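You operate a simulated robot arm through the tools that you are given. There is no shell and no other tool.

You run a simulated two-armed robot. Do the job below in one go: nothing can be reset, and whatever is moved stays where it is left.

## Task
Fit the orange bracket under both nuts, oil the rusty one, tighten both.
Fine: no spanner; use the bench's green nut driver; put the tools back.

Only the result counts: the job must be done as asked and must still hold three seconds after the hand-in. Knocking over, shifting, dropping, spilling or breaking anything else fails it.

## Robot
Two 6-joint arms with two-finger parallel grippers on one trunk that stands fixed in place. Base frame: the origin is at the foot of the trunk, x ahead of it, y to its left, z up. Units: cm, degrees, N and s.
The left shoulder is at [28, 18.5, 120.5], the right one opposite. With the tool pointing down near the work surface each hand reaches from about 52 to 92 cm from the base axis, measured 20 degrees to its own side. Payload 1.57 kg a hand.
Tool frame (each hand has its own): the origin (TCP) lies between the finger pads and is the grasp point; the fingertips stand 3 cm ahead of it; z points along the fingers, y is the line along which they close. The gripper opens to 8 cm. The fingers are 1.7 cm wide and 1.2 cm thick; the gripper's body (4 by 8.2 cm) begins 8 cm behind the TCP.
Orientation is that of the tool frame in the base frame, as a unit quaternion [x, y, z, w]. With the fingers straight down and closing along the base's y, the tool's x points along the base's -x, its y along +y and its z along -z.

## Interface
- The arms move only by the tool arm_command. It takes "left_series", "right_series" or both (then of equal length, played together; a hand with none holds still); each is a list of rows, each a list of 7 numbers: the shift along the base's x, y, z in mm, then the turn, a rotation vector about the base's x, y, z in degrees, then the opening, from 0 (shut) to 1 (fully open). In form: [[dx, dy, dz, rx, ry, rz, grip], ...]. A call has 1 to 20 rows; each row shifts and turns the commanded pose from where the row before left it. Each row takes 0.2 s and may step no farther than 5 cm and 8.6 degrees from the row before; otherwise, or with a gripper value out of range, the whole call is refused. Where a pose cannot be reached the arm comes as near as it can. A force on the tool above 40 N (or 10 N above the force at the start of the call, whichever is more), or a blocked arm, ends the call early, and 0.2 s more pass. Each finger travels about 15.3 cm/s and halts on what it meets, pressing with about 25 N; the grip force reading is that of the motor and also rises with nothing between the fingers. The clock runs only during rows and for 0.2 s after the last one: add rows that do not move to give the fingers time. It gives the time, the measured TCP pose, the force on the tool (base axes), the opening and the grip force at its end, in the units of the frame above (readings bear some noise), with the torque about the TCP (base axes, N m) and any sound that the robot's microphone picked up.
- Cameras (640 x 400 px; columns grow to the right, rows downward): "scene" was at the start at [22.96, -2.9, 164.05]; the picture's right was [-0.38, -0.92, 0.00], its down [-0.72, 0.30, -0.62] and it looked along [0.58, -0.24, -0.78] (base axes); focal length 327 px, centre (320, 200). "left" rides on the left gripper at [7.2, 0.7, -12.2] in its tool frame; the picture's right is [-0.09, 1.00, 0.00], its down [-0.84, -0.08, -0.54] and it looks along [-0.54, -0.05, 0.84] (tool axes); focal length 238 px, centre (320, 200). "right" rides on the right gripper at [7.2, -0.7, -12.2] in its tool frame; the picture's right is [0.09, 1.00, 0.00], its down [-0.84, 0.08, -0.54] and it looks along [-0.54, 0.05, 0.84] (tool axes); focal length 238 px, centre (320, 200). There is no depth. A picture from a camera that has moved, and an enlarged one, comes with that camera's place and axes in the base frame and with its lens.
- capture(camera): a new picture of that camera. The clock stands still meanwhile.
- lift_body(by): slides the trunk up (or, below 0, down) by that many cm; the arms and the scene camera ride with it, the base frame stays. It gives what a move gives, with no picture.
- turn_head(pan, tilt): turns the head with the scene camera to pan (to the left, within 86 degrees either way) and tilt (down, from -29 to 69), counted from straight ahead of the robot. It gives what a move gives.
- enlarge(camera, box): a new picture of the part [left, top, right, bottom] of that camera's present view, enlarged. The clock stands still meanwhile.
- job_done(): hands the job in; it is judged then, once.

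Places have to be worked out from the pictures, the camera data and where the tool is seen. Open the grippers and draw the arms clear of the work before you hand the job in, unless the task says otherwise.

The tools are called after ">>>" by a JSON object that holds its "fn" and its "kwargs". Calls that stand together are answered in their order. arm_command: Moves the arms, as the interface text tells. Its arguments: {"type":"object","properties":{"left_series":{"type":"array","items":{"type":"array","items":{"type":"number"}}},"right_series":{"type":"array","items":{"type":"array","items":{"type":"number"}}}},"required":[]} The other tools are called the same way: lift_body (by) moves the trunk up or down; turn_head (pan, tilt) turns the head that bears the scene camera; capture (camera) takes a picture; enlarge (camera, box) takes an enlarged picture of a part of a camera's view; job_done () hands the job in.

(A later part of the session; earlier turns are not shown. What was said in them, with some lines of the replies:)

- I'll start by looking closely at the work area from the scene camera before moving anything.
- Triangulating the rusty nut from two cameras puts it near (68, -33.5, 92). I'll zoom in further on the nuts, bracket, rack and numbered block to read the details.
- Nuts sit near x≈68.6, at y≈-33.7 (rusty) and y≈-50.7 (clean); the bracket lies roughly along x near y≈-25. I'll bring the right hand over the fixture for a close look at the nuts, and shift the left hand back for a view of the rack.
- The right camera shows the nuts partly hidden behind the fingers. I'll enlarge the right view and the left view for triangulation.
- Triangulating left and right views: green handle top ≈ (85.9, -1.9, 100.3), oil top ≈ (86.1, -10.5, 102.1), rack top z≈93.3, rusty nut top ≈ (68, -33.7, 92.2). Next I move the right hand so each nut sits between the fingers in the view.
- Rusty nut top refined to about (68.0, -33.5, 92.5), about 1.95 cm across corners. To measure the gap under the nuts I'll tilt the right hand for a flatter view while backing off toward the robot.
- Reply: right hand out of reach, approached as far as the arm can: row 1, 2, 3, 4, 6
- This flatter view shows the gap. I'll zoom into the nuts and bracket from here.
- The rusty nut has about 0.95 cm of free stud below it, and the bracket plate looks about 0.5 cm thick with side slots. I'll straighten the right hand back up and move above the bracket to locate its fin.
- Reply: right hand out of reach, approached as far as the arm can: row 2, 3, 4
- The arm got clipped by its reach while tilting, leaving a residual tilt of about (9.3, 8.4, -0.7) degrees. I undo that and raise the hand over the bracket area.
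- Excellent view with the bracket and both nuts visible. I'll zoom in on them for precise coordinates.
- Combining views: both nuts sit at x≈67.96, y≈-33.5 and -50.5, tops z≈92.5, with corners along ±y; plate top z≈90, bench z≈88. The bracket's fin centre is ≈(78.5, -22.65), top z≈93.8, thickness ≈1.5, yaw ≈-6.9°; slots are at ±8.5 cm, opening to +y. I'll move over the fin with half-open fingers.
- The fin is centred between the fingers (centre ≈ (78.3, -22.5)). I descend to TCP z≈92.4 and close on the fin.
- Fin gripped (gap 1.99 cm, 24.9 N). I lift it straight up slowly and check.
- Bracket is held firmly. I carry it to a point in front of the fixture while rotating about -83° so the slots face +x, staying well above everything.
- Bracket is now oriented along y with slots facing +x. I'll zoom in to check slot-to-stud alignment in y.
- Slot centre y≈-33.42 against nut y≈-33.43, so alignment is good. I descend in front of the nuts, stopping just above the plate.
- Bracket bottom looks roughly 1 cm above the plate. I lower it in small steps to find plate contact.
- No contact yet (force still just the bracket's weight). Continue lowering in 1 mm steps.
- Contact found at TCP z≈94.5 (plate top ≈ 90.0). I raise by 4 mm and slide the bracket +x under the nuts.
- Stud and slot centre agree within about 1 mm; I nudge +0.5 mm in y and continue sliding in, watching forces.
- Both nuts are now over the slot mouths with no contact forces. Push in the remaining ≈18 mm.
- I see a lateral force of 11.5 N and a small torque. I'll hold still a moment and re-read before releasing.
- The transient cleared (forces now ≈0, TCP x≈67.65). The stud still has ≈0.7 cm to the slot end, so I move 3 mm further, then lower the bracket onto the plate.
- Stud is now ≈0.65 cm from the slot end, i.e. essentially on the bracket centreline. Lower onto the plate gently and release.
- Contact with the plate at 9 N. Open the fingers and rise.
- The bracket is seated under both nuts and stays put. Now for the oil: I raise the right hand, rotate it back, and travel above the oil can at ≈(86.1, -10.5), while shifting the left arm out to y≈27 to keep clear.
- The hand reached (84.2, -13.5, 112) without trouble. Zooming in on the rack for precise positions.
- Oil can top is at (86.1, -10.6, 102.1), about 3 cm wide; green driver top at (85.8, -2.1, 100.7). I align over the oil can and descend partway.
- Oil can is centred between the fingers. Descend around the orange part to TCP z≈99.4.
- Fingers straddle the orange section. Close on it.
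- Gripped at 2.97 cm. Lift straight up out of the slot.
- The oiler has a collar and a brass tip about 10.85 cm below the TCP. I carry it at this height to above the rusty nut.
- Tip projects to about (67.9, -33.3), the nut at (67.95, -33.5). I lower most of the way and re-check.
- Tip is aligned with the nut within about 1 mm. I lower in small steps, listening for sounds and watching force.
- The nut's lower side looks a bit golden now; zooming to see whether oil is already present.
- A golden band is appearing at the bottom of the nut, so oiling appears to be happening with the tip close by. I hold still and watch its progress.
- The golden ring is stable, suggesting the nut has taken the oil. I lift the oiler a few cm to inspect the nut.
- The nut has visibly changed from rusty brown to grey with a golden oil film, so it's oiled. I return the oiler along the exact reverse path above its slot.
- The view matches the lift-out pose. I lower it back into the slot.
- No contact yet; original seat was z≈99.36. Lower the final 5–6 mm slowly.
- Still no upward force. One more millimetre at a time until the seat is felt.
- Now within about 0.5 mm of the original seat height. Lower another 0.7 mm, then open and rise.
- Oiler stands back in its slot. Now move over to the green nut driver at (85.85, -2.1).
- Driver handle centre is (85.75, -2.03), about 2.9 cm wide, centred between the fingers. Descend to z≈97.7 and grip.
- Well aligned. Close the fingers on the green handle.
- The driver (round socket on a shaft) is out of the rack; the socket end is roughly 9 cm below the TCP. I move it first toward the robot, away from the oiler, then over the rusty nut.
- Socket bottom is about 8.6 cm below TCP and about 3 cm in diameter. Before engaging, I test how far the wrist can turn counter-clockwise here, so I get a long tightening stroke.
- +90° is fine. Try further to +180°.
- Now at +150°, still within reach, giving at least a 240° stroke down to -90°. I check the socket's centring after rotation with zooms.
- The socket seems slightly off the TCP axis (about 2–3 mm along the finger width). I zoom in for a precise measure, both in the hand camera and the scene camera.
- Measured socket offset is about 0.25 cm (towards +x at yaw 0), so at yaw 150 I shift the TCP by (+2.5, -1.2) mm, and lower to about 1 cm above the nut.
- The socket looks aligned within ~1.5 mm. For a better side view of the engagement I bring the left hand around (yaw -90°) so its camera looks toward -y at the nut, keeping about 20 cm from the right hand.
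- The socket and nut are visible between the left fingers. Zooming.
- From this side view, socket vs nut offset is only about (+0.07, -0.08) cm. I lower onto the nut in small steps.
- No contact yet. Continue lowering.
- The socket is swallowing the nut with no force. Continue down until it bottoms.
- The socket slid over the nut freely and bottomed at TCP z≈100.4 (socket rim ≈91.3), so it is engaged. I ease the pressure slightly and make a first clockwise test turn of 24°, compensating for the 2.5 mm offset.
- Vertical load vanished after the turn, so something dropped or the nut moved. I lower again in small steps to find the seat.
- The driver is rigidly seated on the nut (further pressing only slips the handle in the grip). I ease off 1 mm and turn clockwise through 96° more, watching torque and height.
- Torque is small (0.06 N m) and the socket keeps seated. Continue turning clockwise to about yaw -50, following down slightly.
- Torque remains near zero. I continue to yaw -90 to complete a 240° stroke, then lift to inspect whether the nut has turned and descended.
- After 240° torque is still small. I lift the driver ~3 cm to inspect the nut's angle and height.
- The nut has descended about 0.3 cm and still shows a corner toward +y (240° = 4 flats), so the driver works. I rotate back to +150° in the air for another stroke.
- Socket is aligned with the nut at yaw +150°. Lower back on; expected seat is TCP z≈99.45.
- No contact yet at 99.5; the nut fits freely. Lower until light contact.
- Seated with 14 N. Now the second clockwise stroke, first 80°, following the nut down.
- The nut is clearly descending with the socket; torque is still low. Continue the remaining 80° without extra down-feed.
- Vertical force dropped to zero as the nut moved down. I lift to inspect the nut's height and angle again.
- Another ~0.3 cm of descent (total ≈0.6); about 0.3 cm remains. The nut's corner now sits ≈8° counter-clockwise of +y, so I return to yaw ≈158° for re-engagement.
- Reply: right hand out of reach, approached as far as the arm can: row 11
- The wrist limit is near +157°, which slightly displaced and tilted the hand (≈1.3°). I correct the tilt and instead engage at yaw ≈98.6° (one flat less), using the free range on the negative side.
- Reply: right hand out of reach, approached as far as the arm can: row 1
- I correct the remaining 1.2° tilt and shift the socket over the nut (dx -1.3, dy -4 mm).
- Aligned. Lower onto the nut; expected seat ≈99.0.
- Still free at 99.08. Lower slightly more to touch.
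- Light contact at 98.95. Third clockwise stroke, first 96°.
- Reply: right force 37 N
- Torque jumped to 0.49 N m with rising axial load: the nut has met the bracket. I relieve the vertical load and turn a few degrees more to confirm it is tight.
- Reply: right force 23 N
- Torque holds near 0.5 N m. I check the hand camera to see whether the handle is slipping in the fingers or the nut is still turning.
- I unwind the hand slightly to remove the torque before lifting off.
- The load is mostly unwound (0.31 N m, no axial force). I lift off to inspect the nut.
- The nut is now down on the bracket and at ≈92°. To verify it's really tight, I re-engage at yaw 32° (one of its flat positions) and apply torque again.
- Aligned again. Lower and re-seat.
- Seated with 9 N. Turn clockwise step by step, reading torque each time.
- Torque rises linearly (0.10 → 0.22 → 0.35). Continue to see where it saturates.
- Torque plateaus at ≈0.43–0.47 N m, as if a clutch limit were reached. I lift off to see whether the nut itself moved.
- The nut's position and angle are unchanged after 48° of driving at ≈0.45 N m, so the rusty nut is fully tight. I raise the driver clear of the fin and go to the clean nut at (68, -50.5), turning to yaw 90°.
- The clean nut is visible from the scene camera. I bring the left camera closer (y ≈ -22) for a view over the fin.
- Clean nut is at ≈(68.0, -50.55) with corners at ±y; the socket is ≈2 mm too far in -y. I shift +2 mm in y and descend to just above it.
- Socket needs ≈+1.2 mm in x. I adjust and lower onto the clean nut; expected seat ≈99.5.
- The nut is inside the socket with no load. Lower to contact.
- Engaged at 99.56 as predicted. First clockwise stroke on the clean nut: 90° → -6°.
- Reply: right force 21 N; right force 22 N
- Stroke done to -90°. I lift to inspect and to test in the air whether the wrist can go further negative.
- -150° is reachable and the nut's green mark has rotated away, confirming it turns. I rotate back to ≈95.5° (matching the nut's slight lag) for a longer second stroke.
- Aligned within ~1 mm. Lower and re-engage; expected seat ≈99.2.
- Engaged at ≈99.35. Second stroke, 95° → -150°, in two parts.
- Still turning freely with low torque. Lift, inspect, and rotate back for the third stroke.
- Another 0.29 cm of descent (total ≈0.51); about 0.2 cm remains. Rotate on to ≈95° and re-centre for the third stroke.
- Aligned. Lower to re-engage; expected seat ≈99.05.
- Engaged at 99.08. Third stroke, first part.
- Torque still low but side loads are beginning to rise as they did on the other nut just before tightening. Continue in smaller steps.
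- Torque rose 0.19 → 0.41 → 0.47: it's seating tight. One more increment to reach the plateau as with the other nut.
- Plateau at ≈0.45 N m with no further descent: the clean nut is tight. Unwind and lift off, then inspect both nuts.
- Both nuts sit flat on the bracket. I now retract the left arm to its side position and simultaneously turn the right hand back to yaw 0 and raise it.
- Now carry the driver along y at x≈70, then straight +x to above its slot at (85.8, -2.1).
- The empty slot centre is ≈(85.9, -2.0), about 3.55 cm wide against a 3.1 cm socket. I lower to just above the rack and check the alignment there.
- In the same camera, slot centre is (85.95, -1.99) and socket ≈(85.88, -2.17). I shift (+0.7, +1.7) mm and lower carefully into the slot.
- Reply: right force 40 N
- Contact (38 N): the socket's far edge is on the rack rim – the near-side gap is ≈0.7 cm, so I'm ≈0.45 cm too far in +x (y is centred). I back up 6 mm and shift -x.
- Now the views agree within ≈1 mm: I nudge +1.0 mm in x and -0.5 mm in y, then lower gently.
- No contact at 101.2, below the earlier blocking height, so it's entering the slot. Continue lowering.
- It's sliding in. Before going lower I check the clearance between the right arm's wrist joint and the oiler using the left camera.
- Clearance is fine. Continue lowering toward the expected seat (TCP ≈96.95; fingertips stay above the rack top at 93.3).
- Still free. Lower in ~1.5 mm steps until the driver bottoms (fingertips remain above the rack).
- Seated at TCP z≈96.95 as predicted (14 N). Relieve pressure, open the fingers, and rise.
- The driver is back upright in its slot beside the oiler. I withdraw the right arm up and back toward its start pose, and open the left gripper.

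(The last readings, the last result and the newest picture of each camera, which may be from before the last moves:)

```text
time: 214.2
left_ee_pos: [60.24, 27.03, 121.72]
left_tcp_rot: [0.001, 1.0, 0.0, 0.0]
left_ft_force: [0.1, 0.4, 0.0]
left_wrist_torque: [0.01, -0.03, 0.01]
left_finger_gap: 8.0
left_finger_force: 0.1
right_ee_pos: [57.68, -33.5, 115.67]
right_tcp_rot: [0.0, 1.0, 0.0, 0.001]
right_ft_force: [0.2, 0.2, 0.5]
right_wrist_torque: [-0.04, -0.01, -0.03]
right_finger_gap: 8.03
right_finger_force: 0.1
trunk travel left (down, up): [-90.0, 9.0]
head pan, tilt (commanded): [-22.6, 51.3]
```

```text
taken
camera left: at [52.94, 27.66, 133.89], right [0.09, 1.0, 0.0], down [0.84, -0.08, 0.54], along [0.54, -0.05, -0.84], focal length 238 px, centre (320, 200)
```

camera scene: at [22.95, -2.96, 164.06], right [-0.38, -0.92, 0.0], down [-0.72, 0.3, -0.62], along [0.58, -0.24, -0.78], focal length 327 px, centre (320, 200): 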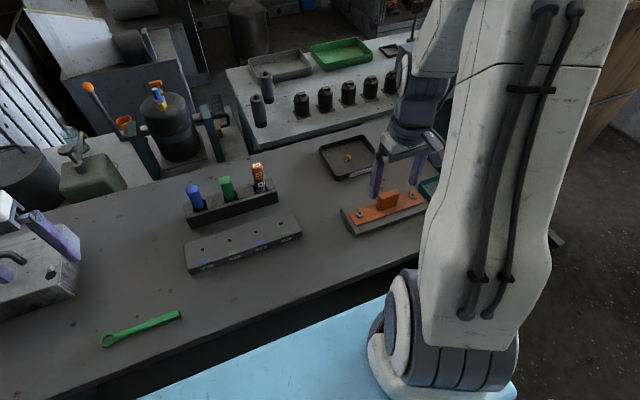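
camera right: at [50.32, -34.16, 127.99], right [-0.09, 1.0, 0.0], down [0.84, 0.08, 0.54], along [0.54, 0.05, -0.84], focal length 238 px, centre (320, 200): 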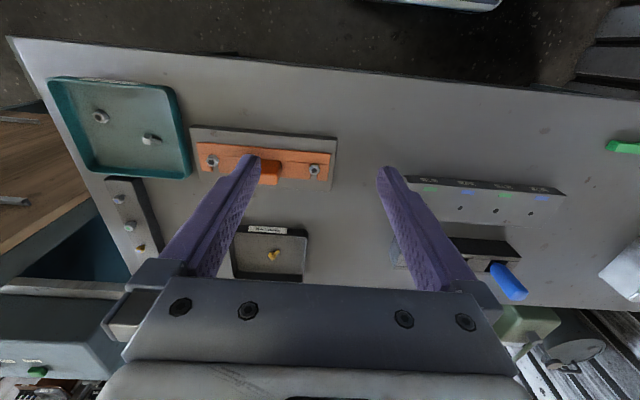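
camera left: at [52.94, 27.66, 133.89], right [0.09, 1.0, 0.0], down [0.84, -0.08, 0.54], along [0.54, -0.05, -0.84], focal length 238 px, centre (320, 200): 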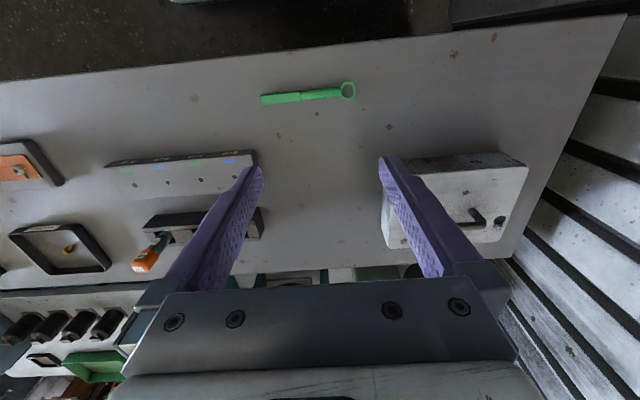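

Everything else is in place. A final close look at both nuts and the bracket before moving the arm fully clear.

>>> {"fn": "enlarge", "kwargs": {"camera": "scene", "box": [335, 180, 435, 240]}}

>>> {"fn": "enlarge", "kwargs": {"camera": "right", "box": [180, 120, 350, 200]}}

>>> {"fn": "enlarge", "kwargs": {"camera": "right", "box": [300, 155, 330, 180]}}

>>> {"fn": "enlarge", "kwargs": {"camera": "right", "box": [200, 150, 230, 175]}}

```text
6.40 times, centred on (385, 210) of scene
camera zoom: at [22.95, -2.96, 164.06], right [-0.38, -0.92, 0.0], down [-0.72, 0.3, -0.62], along [0.58, -0.24, -0.78], focal length 2091 px, centre (-96, 136)
```

zoom: 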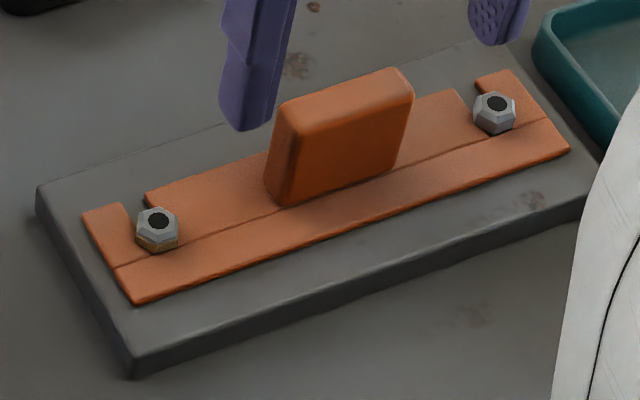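

```text
3.76 times, centred on (265, 160) of right
camera zoom: at [50.32, -34.16, 127.99], right [-0.09, 1.0, 0.0], down [0.84, 0.08, 0.54], along [0.54, 0.05, -0.84], focal length 897 px, centre (527, 351)
```

zoom: 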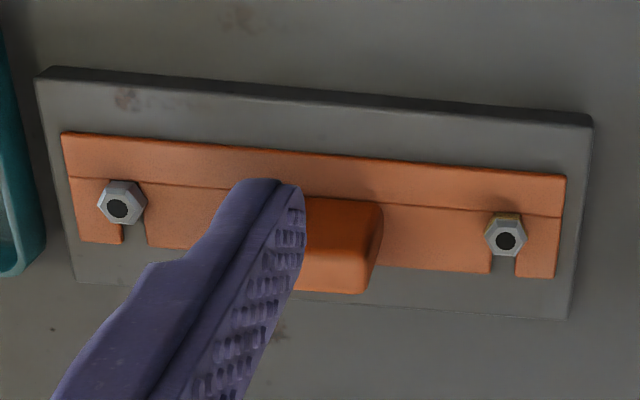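

```text
16.00 times, centred on (315, 168) of right
camera zoom: at [50.32, -34.16, 127.99], right [-0.09, 1.0, 0.0], down [0.84, 0.08, 0.54], along [0.54, 0.05, -0.84], focal length 3814 px, centre (400, 720)
```

zoom: 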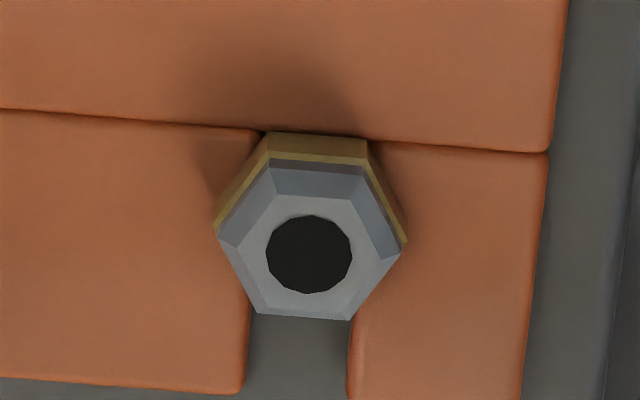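

```text
16.00 times, centred on (215, 162) of right
camera zoom: at [50.32, -34.16, 127.99], right [-0.09, 1.0, 0.0], down [0.84, 0.08, 0.54], along [0.54, 0.05, -0.84], focal length 3814 px, centre (2000, 800)
```

zoom: 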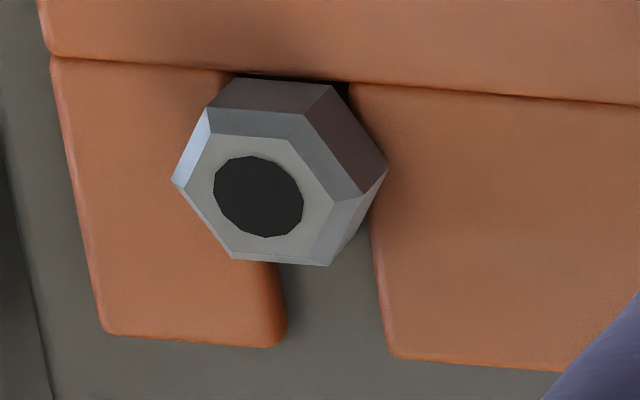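

Both nuts are flush on the bracket, the oiled one shows its oil film, and tools are in the rack. I pull the right arm back to its starting area and let time pass for a stability check.

>>> {"fn": "arm_command", "kwargs": {"right_series": [[-15, -8, 10, 0, 0, 0, 1], [-20, -10, 15, 0, 0, 0, 1], [-25, -12, 15, 0, 0, 0, 1], [-25, -12, 10, 0, 0, 0, 1], [-15, -8, 8, 0, 0, 0, 1], [0, 0, 0, 0, 0, 0, 1], [0, 0, 0, 0, 0, 0, 1], [0, 0, 0, 0, 0, 0, 1], [0, 0, 0, 0, 0, 0, 1], [0, 0, 0, 0, 0, 0, 1], [0, 0, 0, 0, 0, 0, 1]]}}

>>> {"fn": "capture", "kwargs": {"camera": "scene"}}

>>> {"fn": "enlarge", "kwargs": {"camera": "scene", "box": [170, 130, 450, 270]}}

```text
time: 216.6
left_ee_pos: [60.28, 27.0, 121.76]
left_tcp_rot: [0.0, 1.0, 0.0, 0.0]
left_ft_force: [0.0, 0.1, -0.1]
left_wrist_torque: [0.0, 0.0, 0.0]
left_finger_gap: 7.99
left_finger_force: 0.0
right_ee_pos: [47.6, -38.61, 121.51]
right_tcp_rot: [-0.001, 1.0, -0.001, 0.001]
right_ft_force: [-0.3, -0.1, 0.5]
right_wrist_torque: [-0.01, 0.01, 0.03]
right_finger_gap: 8.0
right_finger_force: 0.0
trunk travel left (down, up): [-90.0, 9.0]
head pan, tilt (commanded): [-22.6, 51.3]
```

```text
taken
camera scene: at [22.96, -2.94, 164.05], right [-0.38, -0.92, 0.0], down [-0.72, 0.3, -0.62], along [0.58, -0.24, -0.78], focal length 327 px, centre (320, 200)
```

scene: 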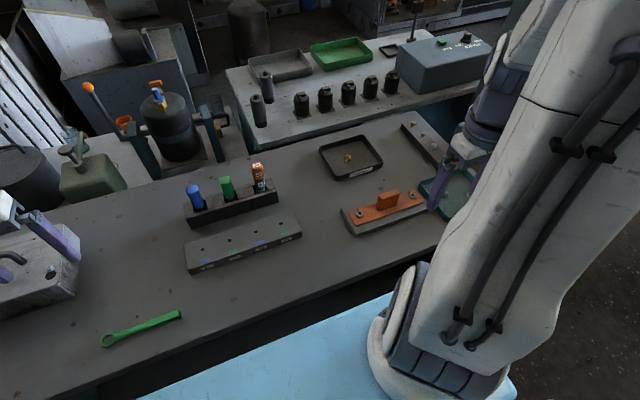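

```text
2.29 times, centred on (310, 200) of scene
camera zoom: at [22.96, -2.94, 164.05], right [-0.38, -0.92, 0.0], down [-0.72, 0.3, -0.62], along [0.58, -0.24, -0.78], focal length 747 px, centre (343, 200)
```

zoom: 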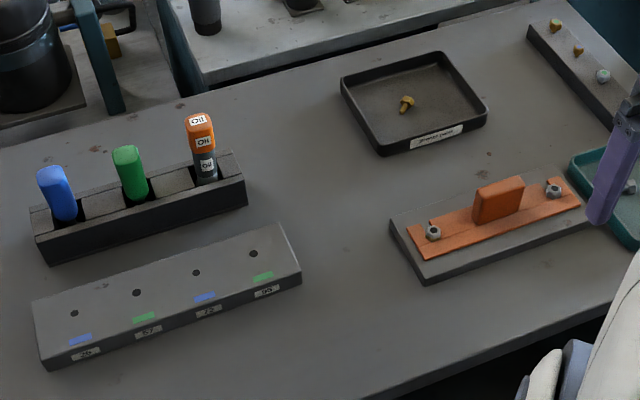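

The bracket is clamped under both tight nuts and the rusty nut is oiled. The green driver and the oiler are back in the rack, nothing else has moved, and both arms are clear with grippers open. Handing in.

>>> {"fn": "job_done", "kwargs": {}}

```text
The job is handed in.
```

I've handed the job in. The orange bracket is under both nuts, the rusty nut is oiled, and both nuts are tight.

- **Bracket:** it lies flat on the plate with both studs inside its slots.
- **Oil:** the rusty nut went from brown to grey with a golden film once the oiler tip was held just above it. I saw no spills.
- **Tightening:** I used only the green nut driver from the bench rack. On each nut the torque levelled off at about 0.45 N m. On the rusty nut I checked with a second pass, and it did not move. I did not repeat that check on the clean nut, but turning on at that torque brought it down no further.
- **Tools:** the driver and the oiler are both upright in their rack slots. The oiler sits about 2–3 mm from where it started, still inside its slot.

While putting the driver back, I first set its socket down on the rim of the rack and pressed it with about 38 N. I lifted it, realigned and seated it, and the rack and the other tools looked undisturbed afterwards. In the last pictures nothing else on the bench had moved. Both arms are drawn back with their grippers open.
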